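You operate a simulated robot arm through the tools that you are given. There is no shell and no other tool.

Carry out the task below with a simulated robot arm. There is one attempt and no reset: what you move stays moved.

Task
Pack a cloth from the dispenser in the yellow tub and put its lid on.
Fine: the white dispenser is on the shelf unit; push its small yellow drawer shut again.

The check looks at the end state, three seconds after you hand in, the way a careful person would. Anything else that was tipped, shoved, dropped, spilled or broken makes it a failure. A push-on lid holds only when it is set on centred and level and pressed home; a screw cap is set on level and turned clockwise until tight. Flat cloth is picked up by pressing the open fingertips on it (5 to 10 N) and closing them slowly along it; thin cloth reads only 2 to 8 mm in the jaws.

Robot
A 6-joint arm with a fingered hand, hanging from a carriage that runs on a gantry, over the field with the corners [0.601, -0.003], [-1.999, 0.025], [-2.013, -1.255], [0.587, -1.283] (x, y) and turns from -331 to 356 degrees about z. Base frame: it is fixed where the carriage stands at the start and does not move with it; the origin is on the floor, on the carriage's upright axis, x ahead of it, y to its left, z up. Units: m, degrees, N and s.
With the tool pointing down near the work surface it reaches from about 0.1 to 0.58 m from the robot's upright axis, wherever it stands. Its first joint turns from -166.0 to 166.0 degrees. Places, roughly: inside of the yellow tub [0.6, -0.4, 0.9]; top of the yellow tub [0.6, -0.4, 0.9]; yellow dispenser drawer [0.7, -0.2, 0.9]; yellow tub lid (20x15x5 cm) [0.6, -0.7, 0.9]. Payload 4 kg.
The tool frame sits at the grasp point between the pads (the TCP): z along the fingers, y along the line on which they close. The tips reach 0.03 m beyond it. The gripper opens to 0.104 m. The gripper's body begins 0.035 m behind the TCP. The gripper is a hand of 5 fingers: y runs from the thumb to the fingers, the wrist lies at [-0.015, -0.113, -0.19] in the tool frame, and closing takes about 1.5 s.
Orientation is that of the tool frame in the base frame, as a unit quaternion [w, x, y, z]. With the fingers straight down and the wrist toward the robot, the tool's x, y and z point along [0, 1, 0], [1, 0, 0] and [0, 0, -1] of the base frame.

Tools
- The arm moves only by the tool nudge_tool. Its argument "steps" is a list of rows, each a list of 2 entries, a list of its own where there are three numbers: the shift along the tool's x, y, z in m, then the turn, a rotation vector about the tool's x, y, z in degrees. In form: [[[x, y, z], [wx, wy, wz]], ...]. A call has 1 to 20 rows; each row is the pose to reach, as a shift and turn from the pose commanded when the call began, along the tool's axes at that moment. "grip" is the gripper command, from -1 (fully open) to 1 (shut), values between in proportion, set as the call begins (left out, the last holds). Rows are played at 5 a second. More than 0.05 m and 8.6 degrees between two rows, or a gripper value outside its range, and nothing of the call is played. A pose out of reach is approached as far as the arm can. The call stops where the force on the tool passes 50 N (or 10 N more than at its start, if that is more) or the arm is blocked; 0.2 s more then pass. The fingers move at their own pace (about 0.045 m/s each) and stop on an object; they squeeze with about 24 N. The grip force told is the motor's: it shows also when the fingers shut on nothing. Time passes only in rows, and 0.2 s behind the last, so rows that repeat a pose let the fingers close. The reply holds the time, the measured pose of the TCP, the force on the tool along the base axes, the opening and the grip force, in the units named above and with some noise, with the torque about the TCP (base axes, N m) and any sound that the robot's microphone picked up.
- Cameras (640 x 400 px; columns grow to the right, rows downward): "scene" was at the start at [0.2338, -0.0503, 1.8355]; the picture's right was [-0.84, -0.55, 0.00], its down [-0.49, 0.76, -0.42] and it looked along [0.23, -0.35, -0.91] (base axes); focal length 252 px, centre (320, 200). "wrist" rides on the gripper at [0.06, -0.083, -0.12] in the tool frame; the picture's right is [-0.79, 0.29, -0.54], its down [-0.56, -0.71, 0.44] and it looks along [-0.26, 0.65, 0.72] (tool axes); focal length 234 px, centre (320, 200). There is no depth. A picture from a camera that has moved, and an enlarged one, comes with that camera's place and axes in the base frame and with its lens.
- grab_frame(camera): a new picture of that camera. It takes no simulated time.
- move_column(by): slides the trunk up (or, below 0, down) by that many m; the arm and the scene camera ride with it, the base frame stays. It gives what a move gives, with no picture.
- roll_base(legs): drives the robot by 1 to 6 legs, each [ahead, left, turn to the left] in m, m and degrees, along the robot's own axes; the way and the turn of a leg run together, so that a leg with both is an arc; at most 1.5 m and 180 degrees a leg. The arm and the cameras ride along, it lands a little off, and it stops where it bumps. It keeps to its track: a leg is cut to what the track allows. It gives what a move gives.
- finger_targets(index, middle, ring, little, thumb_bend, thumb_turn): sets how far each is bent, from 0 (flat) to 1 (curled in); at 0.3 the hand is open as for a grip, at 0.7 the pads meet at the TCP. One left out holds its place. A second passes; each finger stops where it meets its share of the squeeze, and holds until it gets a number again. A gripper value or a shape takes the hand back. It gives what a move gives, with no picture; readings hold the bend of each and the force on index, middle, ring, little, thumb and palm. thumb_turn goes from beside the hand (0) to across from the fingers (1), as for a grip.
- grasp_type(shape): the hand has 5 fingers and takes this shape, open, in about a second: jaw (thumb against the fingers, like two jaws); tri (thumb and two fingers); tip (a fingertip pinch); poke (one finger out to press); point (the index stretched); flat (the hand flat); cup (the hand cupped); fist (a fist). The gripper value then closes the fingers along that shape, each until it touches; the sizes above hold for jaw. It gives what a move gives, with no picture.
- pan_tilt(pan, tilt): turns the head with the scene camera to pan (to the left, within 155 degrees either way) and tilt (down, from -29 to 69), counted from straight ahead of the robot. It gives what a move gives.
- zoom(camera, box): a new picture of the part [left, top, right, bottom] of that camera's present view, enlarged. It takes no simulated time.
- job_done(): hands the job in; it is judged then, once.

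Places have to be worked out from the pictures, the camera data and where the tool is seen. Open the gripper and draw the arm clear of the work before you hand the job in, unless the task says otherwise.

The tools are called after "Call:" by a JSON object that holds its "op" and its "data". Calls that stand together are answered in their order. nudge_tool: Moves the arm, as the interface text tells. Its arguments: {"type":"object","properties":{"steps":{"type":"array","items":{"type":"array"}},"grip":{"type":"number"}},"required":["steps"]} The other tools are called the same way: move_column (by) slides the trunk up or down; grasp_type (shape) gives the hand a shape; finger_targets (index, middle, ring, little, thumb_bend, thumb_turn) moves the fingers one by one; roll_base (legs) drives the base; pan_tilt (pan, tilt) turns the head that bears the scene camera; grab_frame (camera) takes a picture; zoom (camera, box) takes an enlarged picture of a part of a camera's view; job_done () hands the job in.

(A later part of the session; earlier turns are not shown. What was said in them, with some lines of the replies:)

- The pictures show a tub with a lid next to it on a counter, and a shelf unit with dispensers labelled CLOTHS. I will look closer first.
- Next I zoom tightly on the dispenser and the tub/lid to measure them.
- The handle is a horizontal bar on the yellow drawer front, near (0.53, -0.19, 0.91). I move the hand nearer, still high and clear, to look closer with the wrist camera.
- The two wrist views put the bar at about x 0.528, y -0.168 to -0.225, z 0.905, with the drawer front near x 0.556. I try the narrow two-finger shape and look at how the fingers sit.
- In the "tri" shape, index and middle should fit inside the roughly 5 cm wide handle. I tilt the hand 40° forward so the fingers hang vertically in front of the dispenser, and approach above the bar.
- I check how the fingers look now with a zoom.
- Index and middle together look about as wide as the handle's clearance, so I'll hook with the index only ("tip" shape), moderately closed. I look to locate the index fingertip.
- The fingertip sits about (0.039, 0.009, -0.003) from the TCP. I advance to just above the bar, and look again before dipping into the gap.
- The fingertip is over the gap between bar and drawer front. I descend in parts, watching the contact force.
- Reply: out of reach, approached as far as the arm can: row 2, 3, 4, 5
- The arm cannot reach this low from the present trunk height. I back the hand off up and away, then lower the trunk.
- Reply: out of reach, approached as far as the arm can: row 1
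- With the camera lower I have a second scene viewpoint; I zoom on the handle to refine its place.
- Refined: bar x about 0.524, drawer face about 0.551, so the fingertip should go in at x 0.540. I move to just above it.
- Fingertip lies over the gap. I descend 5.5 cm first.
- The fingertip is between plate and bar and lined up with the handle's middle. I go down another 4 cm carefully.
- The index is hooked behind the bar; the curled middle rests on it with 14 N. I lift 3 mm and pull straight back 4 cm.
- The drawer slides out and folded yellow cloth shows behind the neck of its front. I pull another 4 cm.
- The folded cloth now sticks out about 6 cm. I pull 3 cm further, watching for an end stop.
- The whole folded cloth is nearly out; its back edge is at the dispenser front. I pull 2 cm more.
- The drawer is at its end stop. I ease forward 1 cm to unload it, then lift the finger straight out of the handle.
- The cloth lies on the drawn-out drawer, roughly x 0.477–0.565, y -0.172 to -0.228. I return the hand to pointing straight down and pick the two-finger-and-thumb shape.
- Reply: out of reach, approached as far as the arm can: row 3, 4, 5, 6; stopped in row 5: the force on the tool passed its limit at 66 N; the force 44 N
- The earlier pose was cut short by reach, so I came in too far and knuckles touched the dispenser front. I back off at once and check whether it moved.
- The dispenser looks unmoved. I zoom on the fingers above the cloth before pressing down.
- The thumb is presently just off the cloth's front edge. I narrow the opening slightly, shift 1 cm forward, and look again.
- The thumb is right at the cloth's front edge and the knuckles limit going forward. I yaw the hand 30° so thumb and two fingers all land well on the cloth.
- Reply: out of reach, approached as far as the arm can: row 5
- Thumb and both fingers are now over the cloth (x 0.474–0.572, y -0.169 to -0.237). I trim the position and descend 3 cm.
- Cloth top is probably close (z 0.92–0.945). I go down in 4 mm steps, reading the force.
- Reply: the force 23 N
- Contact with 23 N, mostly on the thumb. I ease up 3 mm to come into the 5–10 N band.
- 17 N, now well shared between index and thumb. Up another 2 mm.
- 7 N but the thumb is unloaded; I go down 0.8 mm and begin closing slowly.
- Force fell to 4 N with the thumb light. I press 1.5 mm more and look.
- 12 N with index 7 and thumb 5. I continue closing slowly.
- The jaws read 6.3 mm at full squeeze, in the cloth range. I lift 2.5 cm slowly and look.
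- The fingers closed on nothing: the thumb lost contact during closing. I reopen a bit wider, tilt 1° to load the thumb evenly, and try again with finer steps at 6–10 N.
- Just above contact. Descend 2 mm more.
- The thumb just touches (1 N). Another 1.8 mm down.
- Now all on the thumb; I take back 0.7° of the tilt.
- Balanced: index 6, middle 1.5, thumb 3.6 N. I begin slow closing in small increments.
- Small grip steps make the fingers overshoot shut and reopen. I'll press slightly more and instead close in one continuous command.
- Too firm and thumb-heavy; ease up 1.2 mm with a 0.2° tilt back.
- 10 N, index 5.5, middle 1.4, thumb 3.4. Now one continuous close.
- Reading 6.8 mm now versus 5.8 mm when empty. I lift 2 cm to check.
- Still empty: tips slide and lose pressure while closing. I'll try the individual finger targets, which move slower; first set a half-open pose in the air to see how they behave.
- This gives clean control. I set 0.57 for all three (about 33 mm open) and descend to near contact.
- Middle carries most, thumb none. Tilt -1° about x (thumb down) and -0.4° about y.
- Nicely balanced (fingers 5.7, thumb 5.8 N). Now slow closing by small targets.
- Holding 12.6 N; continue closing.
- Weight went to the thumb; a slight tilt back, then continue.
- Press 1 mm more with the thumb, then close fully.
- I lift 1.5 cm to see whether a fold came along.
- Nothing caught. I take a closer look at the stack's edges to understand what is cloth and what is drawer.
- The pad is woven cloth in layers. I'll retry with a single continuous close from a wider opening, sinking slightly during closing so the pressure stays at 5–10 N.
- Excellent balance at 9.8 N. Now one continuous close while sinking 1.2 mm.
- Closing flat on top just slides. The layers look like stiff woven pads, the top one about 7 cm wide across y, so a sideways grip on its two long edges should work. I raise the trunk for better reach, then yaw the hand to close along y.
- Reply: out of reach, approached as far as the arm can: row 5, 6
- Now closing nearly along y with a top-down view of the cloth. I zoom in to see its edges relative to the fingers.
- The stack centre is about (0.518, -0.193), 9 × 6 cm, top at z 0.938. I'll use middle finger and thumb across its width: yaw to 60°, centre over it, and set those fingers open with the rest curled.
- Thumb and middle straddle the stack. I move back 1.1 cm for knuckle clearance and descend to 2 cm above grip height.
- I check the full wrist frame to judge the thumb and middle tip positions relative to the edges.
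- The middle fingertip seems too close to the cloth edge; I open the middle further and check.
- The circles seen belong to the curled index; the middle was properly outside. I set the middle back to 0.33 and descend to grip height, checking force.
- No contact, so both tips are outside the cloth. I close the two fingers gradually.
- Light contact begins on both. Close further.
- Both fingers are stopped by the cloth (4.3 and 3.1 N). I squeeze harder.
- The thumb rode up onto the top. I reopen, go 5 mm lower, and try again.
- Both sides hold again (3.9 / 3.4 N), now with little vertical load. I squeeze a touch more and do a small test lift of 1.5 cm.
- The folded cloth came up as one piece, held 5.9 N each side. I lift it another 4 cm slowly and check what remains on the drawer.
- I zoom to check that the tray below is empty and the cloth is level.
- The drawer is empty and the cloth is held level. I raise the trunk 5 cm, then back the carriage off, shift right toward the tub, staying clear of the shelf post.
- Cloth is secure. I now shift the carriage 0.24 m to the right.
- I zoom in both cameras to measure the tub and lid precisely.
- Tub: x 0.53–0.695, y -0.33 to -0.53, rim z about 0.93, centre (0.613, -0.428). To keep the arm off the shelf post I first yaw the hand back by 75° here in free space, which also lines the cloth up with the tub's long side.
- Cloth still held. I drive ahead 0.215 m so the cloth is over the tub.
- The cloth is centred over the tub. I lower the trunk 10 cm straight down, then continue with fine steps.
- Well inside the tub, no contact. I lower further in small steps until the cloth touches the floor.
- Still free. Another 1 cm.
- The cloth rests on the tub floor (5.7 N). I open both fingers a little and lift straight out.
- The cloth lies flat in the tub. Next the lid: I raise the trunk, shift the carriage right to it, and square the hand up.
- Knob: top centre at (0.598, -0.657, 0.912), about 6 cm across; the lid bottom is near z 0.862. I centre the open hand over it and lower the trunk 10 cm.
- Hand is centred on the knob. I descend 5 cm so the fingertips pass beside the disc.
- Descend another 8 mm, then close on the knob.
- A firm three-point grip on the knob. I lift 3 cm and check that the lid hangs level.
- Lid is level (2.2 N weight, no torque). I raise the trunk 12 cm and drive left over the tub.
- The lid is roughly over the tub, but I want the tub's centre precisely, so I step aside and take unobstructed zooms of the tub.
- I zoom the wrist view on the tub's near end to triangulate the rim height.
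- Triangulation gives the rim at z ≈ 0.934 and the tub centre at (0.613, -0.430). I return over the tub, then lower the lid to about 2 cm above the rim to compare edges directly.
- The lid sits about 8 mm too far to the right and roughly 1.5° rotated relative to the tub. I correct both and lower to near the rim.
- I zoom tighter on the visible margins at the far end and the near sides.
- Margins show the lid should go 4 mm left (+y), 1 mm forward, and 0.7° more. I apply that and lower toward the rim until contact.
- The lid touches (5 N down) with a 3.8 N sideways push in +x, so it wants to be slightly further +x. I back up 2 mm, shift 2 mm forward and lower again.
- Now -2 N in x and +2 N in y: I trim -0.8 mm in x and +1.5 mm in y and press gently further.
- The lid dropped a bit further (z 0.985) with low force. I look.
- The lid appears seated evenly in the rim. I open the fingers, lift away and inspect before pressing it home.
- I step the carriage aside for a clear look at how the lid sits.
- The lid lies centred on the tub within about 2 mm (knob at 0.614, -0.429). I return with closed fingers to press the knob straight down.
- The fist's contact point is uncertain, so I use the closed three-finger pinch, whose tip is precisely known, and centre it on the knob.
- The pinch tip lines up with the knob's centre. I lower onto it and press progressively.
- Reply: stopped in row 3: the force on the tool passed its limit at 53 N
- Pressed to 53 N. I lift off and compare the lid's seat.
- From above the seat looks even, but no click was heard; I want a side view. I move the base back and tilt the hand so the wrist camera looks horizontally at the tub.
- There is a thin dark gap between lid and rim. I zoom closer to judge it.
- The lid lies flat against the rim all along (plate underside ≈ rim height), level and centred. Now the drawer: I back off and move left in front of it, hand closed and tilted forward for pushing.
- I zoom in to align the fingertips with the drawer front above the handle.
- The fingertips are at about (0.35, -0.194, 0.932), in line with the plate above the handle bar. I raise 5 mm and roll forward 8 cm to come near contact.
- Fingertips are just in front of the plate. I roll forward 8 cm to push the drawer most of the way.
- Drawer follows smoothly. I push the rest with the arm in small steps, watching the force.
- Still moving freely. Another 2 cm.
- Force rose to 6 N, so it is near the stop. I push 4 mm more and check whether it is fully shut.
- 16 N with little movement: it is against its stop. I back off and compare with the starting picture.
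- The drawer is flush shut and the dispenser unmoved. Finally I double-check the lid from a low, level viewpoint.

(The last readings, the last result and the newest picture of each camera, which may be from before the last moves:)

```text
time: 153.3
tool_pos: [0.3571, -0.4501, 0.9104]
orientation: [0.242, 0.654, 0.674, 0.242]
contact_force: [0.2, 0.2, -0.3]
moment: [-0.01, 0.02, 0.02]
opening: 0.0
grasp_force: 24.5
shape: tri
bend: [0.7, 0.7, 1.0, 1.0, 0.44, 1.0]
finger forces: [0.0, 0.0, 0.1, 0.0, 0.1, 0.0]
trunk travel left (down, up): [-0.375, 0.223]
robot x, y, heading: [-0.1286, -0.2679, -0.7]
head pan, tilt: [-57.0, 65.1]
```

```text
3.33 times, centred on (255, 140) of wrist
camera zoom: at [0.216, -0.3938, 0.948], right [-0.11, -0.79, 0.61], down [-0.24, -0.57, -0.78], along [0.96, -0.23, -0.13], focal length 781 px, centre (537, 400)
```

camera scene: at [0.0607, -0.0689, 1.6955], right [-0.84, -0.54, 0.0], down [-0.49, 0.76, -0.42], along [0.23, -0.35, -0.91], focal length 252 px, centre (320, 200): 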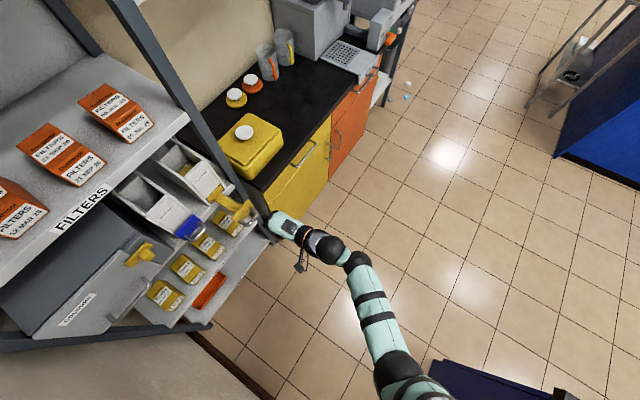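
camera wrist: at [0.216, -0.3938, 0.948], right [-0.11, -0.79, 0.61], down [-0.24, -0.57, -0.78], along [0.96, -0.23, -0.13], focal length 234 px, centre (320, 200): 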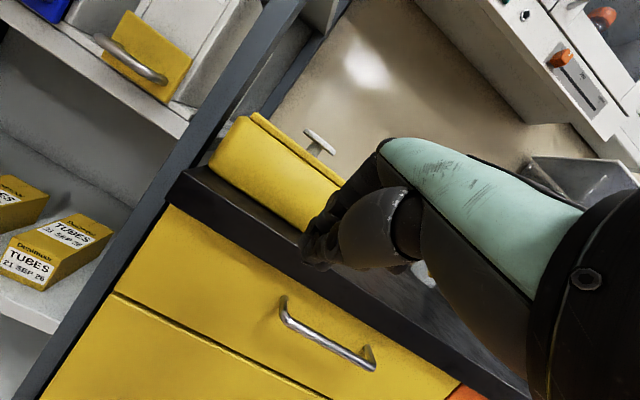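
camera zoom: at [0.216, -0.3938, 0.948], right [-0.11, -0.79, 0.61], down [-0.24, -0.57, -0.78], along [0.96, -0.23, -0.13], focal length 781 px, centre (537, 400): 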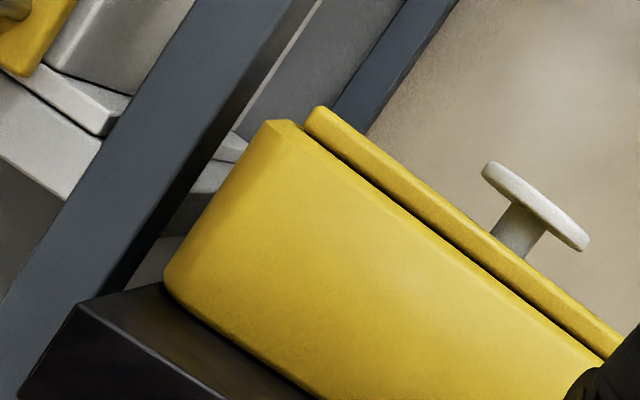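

I zoom further on the seam.

Call:
{"op": "zoom", "data": {"camera": "wrist", "box": [240, 100, 290, 140]}}

Call:
{"op": "zoom", "data": {"camera": "wrist", "box": [285, 130, 345, 195]}}

```text
10.00 times, centred on (265, 120) of wrist
camera zoom: at [0.216, -0.3938, 0.948], right [-0.11, -0.79, 0.61], down [-0.24, -0.57, -0.78], along [0.96, -0.23, -0.13], focal length 2342 px, centre (870, 1000)
```

zoom: 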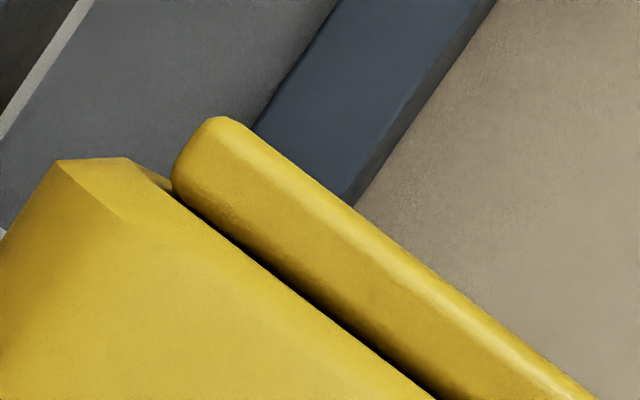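

```text
6.15 times, centred on (315, 162) of wrist
camera zoom: at [0.216, -0.3938, 0.948], right [-0.11, -0.79, 0.61], down [-0.24, -0.57, -0.78], along [0.96, -0.23, -0.13], focal length 1441 px, centre (351, 431)
```

zoom: 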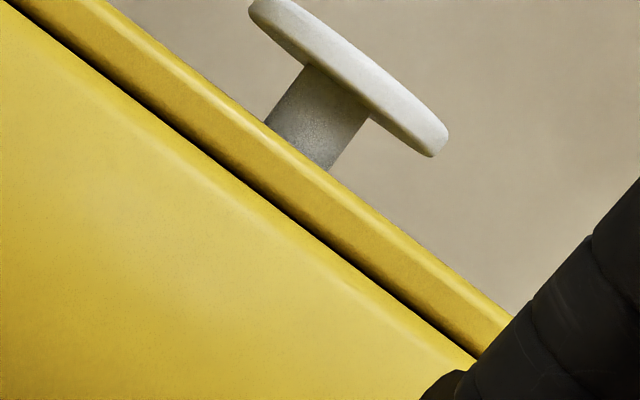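

The seam is uniformly tight and the plate level. To be safe I press the knob once more, a bit longer: trunk up, hand back to vertical, carriage forward over the knob.

Call:
{"op": "move_column", "data": {"by": 0.15}}

Call:
{"op": "nudge_tool", "data": {"steps": [[[0, 0, 0], [8, 0, 0]], [[0, 0, 0], [16, 0, 0]], [[0, 0, 0], [24, 0, 0]], [[0, 0, 0], [32, 0, 0]], [[0, 0, 0], [40, 0, 0]], [[0, 0, 0], [40, 0, 0]]]}}

Call:
{"op": "roll_base", "data": {"legs": [[0.25, 0.016, 0]]}}

Call:
{"op": "zoom", "data": {"camera": "wrist", "box": [180, 120, 420, 340]}}

```text
time: 155.1
tool_pos: [0.3585, -0.4507, 1.0609]
orientation: [0.24, 0.653, 0.676, 0.242]
contact_force: [-0.1, -0.2, 0.0]
moment: [-0.01, 0.01, 0.0]
opening: 0.0001
grasp_force: 23.4
shape: tri
bend: [0.7, 0.7, 1.0, 1.0, 0.44, 1.0]
finger forces: [0.0, 0.0, 0.1, 0.1, 0.1, 0.0]
trunk travel left (down, up): [-0.525, 0.073]
robot x, y, heading: [-0.1265, -0.2654, -0.5]
head pan, tilt: [-57.0, 65.1]
```

```text
time: 156.5
tool_pos: [0.3579, -0.4496, 1.0609]
orientation: [0.003, 0.697, 0.717, -0.004]
contact_force: [0.5, 0.3, -0.4]
moment: [0.01, 0.0, -0.02]
opening: 0.0
grasp_force: 24.1
shape: tri
bend: [0.7, 0.7, 1.0, 1.0, 0.44, 1.0]
finger forces: [0.1, 0.1, 0.1, 0.0, 0.0, 0.0]
trunk travel left (down, up): [-0.525, 0.073]
robot x, y, heading: [-0.1249, -0.269, -0.7]
head pan, tilt: [-57.0, 65.1]
```

```text
time: 158.3
tool_pos: [0.6032, -0.4335, 1.0599]
orientation: [0.003, 0.696, 0.718, -0.003]
contact_force: [0.2, 0.5, -0.5]
moment: [0.01, -0.04, -0.01]
opening: 0.0001
grasp_force: 24.2
shape: tri
bend: [0.7, 0.7, 1.0, 1.0, 0.44, 1.0]
finger forces: [0.1, 0.0, 0.0, 0.0, 0.0, 0.0]
trunk travel left (down, up): [-0.525, 0.073]
robot x, y, heading: [0.117, -0.2553, -0.4]
head pan, tilt: [-57.0, 65.1]
```

```text
1.82 times, centred on (300, 230) of wrist
camera zoom: at [0.519, -0.3761, 1.1795], right [0.31, -0.77, 0.55], down [-0.69, -0.58, -0.43], along [0.65, -0.24, -0.72], focal length 426 px, centre (356, 146)
```

zoom: 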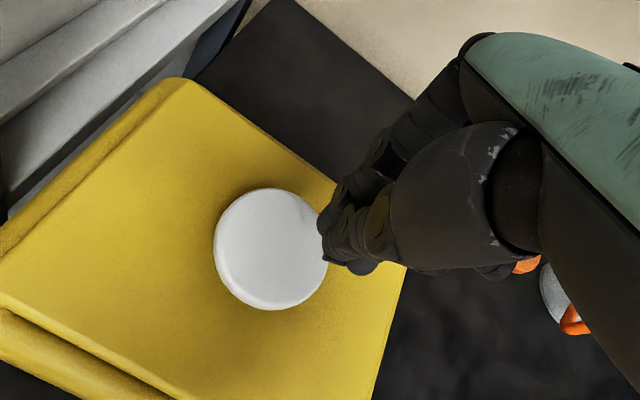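

I fine-centre on the knob (about 0.612, -0.427) and descend to just above it.

Call:
{"op": "nudge_tool", "data": {"steps": [[[0.0025, 0.009, 0], [0, 0, 0]], [[0.0025, 0.009, 0.02], [0, 0, 0]], [[0.0025, 0.009, 0.04], [0, 0, 0]], [[0.0025, 0.009, 0.048], [0, 0, 0]], [[0.0025, 0.009, 0.048], [0, 0, 0]]]}}

Call:
{"op": "nudge_tool", "data": {"steps": [[[0, 0, 0.003], [0, 0, 0]], [[0, 0, 0.005], [0, 0, 0]], [[0, 0, 0.006], [0, 0, 0]], [[0, 0, 0.006], [0, 0, 0]]]}}

```text
time: 159.5
tool_pos: [0.6129, -0.4317, 1.0121]
orientation: [0.003, 0.696, 0.718, -0.003]
contact_force: [0.1, 0.1, -0.4]
moment: [-0.01, -0.04, 0.05]
opening: 0.0
grasp_force: 24.4
shape: tri
bend: [0.7, 0.7, 1.0, 1.0, 0.44, 1.0]
finger forces: [0.0, 0.0, 0.0, 0.0, 0.1, 0.0]
trunk travel left (down, up): [-0.525, 0.073]
robot x, y, heading: [0.1192, -0.2501, -0.3]
head pan, tilt: [-57.0, 65.1]
```

```text
time: 160.5
tool_pos: [0.6141, -0.4318, 1.0075]
orientation: [0.004, 0.696, 0.718, -0.003]
contact_force: [-1.4, 2.3, 7.1]
moment: [0.06, 0.15, -0.01]
opening: 0.0001
grasp_force: 24.1
shape: tri
bend: [0.7, 0.7, 1.0, 1.0, 0.44, 1.0]
finger forces: [0.1, 0.0, 0.0, 0.1, 0.0, 0.1]
trunk travel left (down, up): [-0.525, 0.073]
robot x, y, heading: [0.1203, -0.2526, -0.5]
head pan, tilt: [-57.0, 65.1]
```

Same contact height as after the first press. I press up in steps.

Call:
{"op": "nudge_tool", "data": {"steps": [[[0, 0, 0.001], [0, 0, 0]], [[0, 0, 0.002], [0, 0, 0]], [[0, 0, 0.003], [0, 0, 0]], [[0, 0, 0.003], [0, 0, 0]], [[0, 0, 0.003], [0, 0, 0]]]}}

```text
time: 161.7
tool_pos: [0.6158, -0.4346, 1.0065]
orientation: [0.007, 0.696, 0.718, -0.002]
contact_force: [-2.8, 3.8, 37.5]
moment: [0.44, 0.17, 0.02]
opening: 0.0
grasp_force: 24.6
shape: tri
bend: [0.7, 0.7, 1.0, 1.0, 0.44, 1.0]
finger forces: [0.0, 0.0, 0.1, 0.0, 66.1, 0.0]
trunk travel left (down, up): [-0.525, 0.073]
robot x, y, heading: [0.1193, -0.2545, -0.4]
head pan, tilt: [-57.0, 65.1]
```

37 N sustained with no further travel: the lid is home. I retreat upward, open the hand and move the arm clear.

Call:
{"op": "nudge_tool", "data": {"steps": [[[0, 0, -0.01], [0, 0, 0]], [[0, 0, -0.03], [0, 0, 0]], [[0, 0, -0.05], [0, 0, 0]], [[0, 0, -0.05], [0, 0, 0]]]}}

Call:
{"op": "roll_base", "data": {"legs": [[-0.3, 0, 0]]}}

Call:
{"op": "grasp_type", "data": {"shape": "jaw"}}

Call:
{"op": "grab_frame", "data": {"camera": "scene"}}

Call:
{"op": "zoom", "data": {"camera": "scene", "box": [140, 100, 300, 240]}}

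Call:
{"op": "grab_frame", "data": {"camera": "wrist"}}

```text
time: 162.7
tool_pos: [0.6142, -0.4317, 1.052]
orientation: [0.002, 0.696, 0.718, -0.003]
contact_force: [0.3, -0.4, 0.1]
moment: [0.0, -0.01, 0.02]
opening: 0.0002
grasp_force: 23.9
shape: tri
bend: [0.7, 0.7, 1.0, 1.0, 0.44, 1.0]
finger forces: [0.0, 0.1, 0.0, 0.0, 0.1, 0.0]
trunk travel left (down, up): [-0.525, 0.073]
robot x, y, heading: [0.1196, -0.2525, -0.6]
head pan, tilt: [-57.0, 65.1]
```

```text
time: 164.7
tool_pos: [0.3104, -0.4299, 1.0532]
orientation: [0.003, 0.697, 0.717, -0.003]
contact_force: [0.9, -0.7, -0.9]
moment: [-0.01, 0.0, -0.01]
opening: 0.0002
grasp_force: 23.8
shape: tri
bend: [0.7, 0.7, 1.0, 1.0, 0.44, 1.0]
finger forces: [0.0, 0.1, 0.1, 0.1, 0.0, 0.0]
trunk travel left (down, up): [-0.525, 0.073]
robot x, y, heading: [-0.1813, -0.2496, -0.6]
head pan, tilt: [-57.0, 65.1]
```

```text
time: 165.6
tool_pos: [0.3097, -0.4306, 1.0522]
orientation: [0.003, 0.697, 0.717, -0.003]
contact_force: [-0.2, 0.5, -0.1]
moment: [-0.01, 0.01, 0.03]
opening: 0.1036
grasp_force: 0.0
shape: jaw
bend: [0.3, 0.3, 0.3, 0.3, 0.3, 0.97]
finger forces: [0.0, 0.1, 0.0, 0.0, 0.0, 0.0]
trunk travel left (down, up): [-0.525, 0.073]
robot x, y, heading: [-0.1803, -0.2489, -0.5]
head pan, tilt: [-57.0, 65.1]
```

```text
taken
camera scene: at [0.0494, -0.3025, 1.7955], right [-0.84, -0.54, 0.0], down [-0.49, 0.77, -0.42], along [0.23, -0.36, -0.91], focal length 252 px, centre (320, 200)
```

scene: 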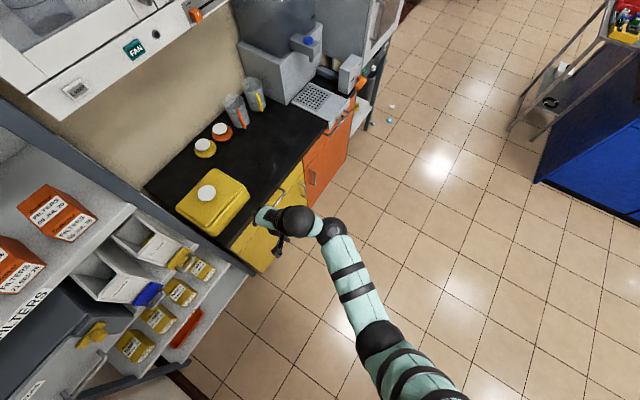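

```text
2.86 times, centred on (220, 170) of scene
camera zoom: at [0.0494, -0.3025, 1.7955], right [-0.84, -0.54, 0.0], down [-0.49, 0.77, -0.42], along [0.23, -0.36, -0.91], focal length 722 px, centre (606, 286)
```

zoom: 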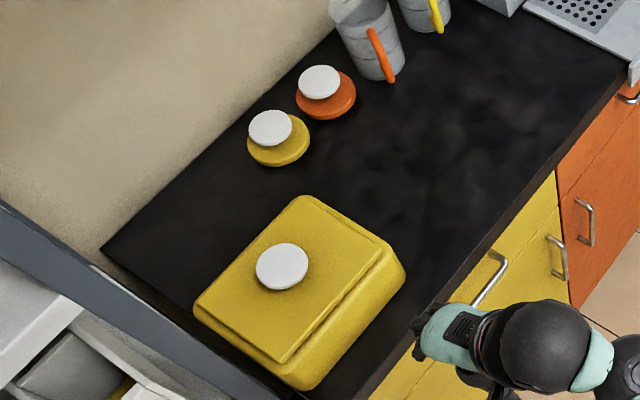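

```text
taken
camera wrist: at [0.2246, -0.372, 1.1722], right [0.31, -0.78, 0.55], down [-0.69, -0.58, -0.43], along [0.65, -0.25, -0.72], focal length 234 px, centre (320, 200)
```

wrist: 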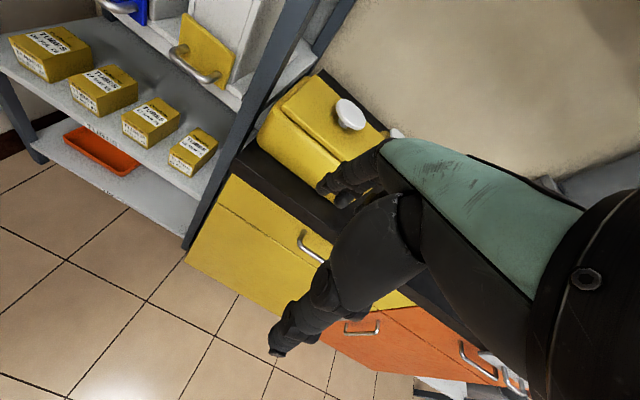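

The tub is lidded with the cloth inside, the yellow drawer is shut, nothing else has moved, and the open hand is clear. I hand in.

Call:
{"op": "job_done", "data": {}}

```text
The job is handed in.
```

I packed one folded cloth in the yellow tub, put the lid on and shut the dispenser's yellow drawer. I've handed the job in, and it is not yet judged.

- **Cloth:** I gripped it by its two long edges and laid it on the tub floor. Several tries at pinching it from above had slid off. It came out as one folded piece of three layers, which I took to be a single cloth, and the drawer tray was empty afterwards.
- **Lid:** It sits level and, as near as I could measure, within a few millimetres of centre. I pressed it twice, peaking at 53 N and then holding about 37 N, and it did not go down any further. I heard no click, so I'm judging it home from the tight seam around the rim and the lack of movement.
- **Drawer:** I pushed it in until it stopped, and it looks flush with the dispenser front.
- **Bump:** While moving over the drawer I knocked the dispenser front with the knuckles, at up to 66 N. Comparing pictures from before and after, it had not visibly moved, and nothing else looked disturbed.

The hand is open and the arm is clear of the work.
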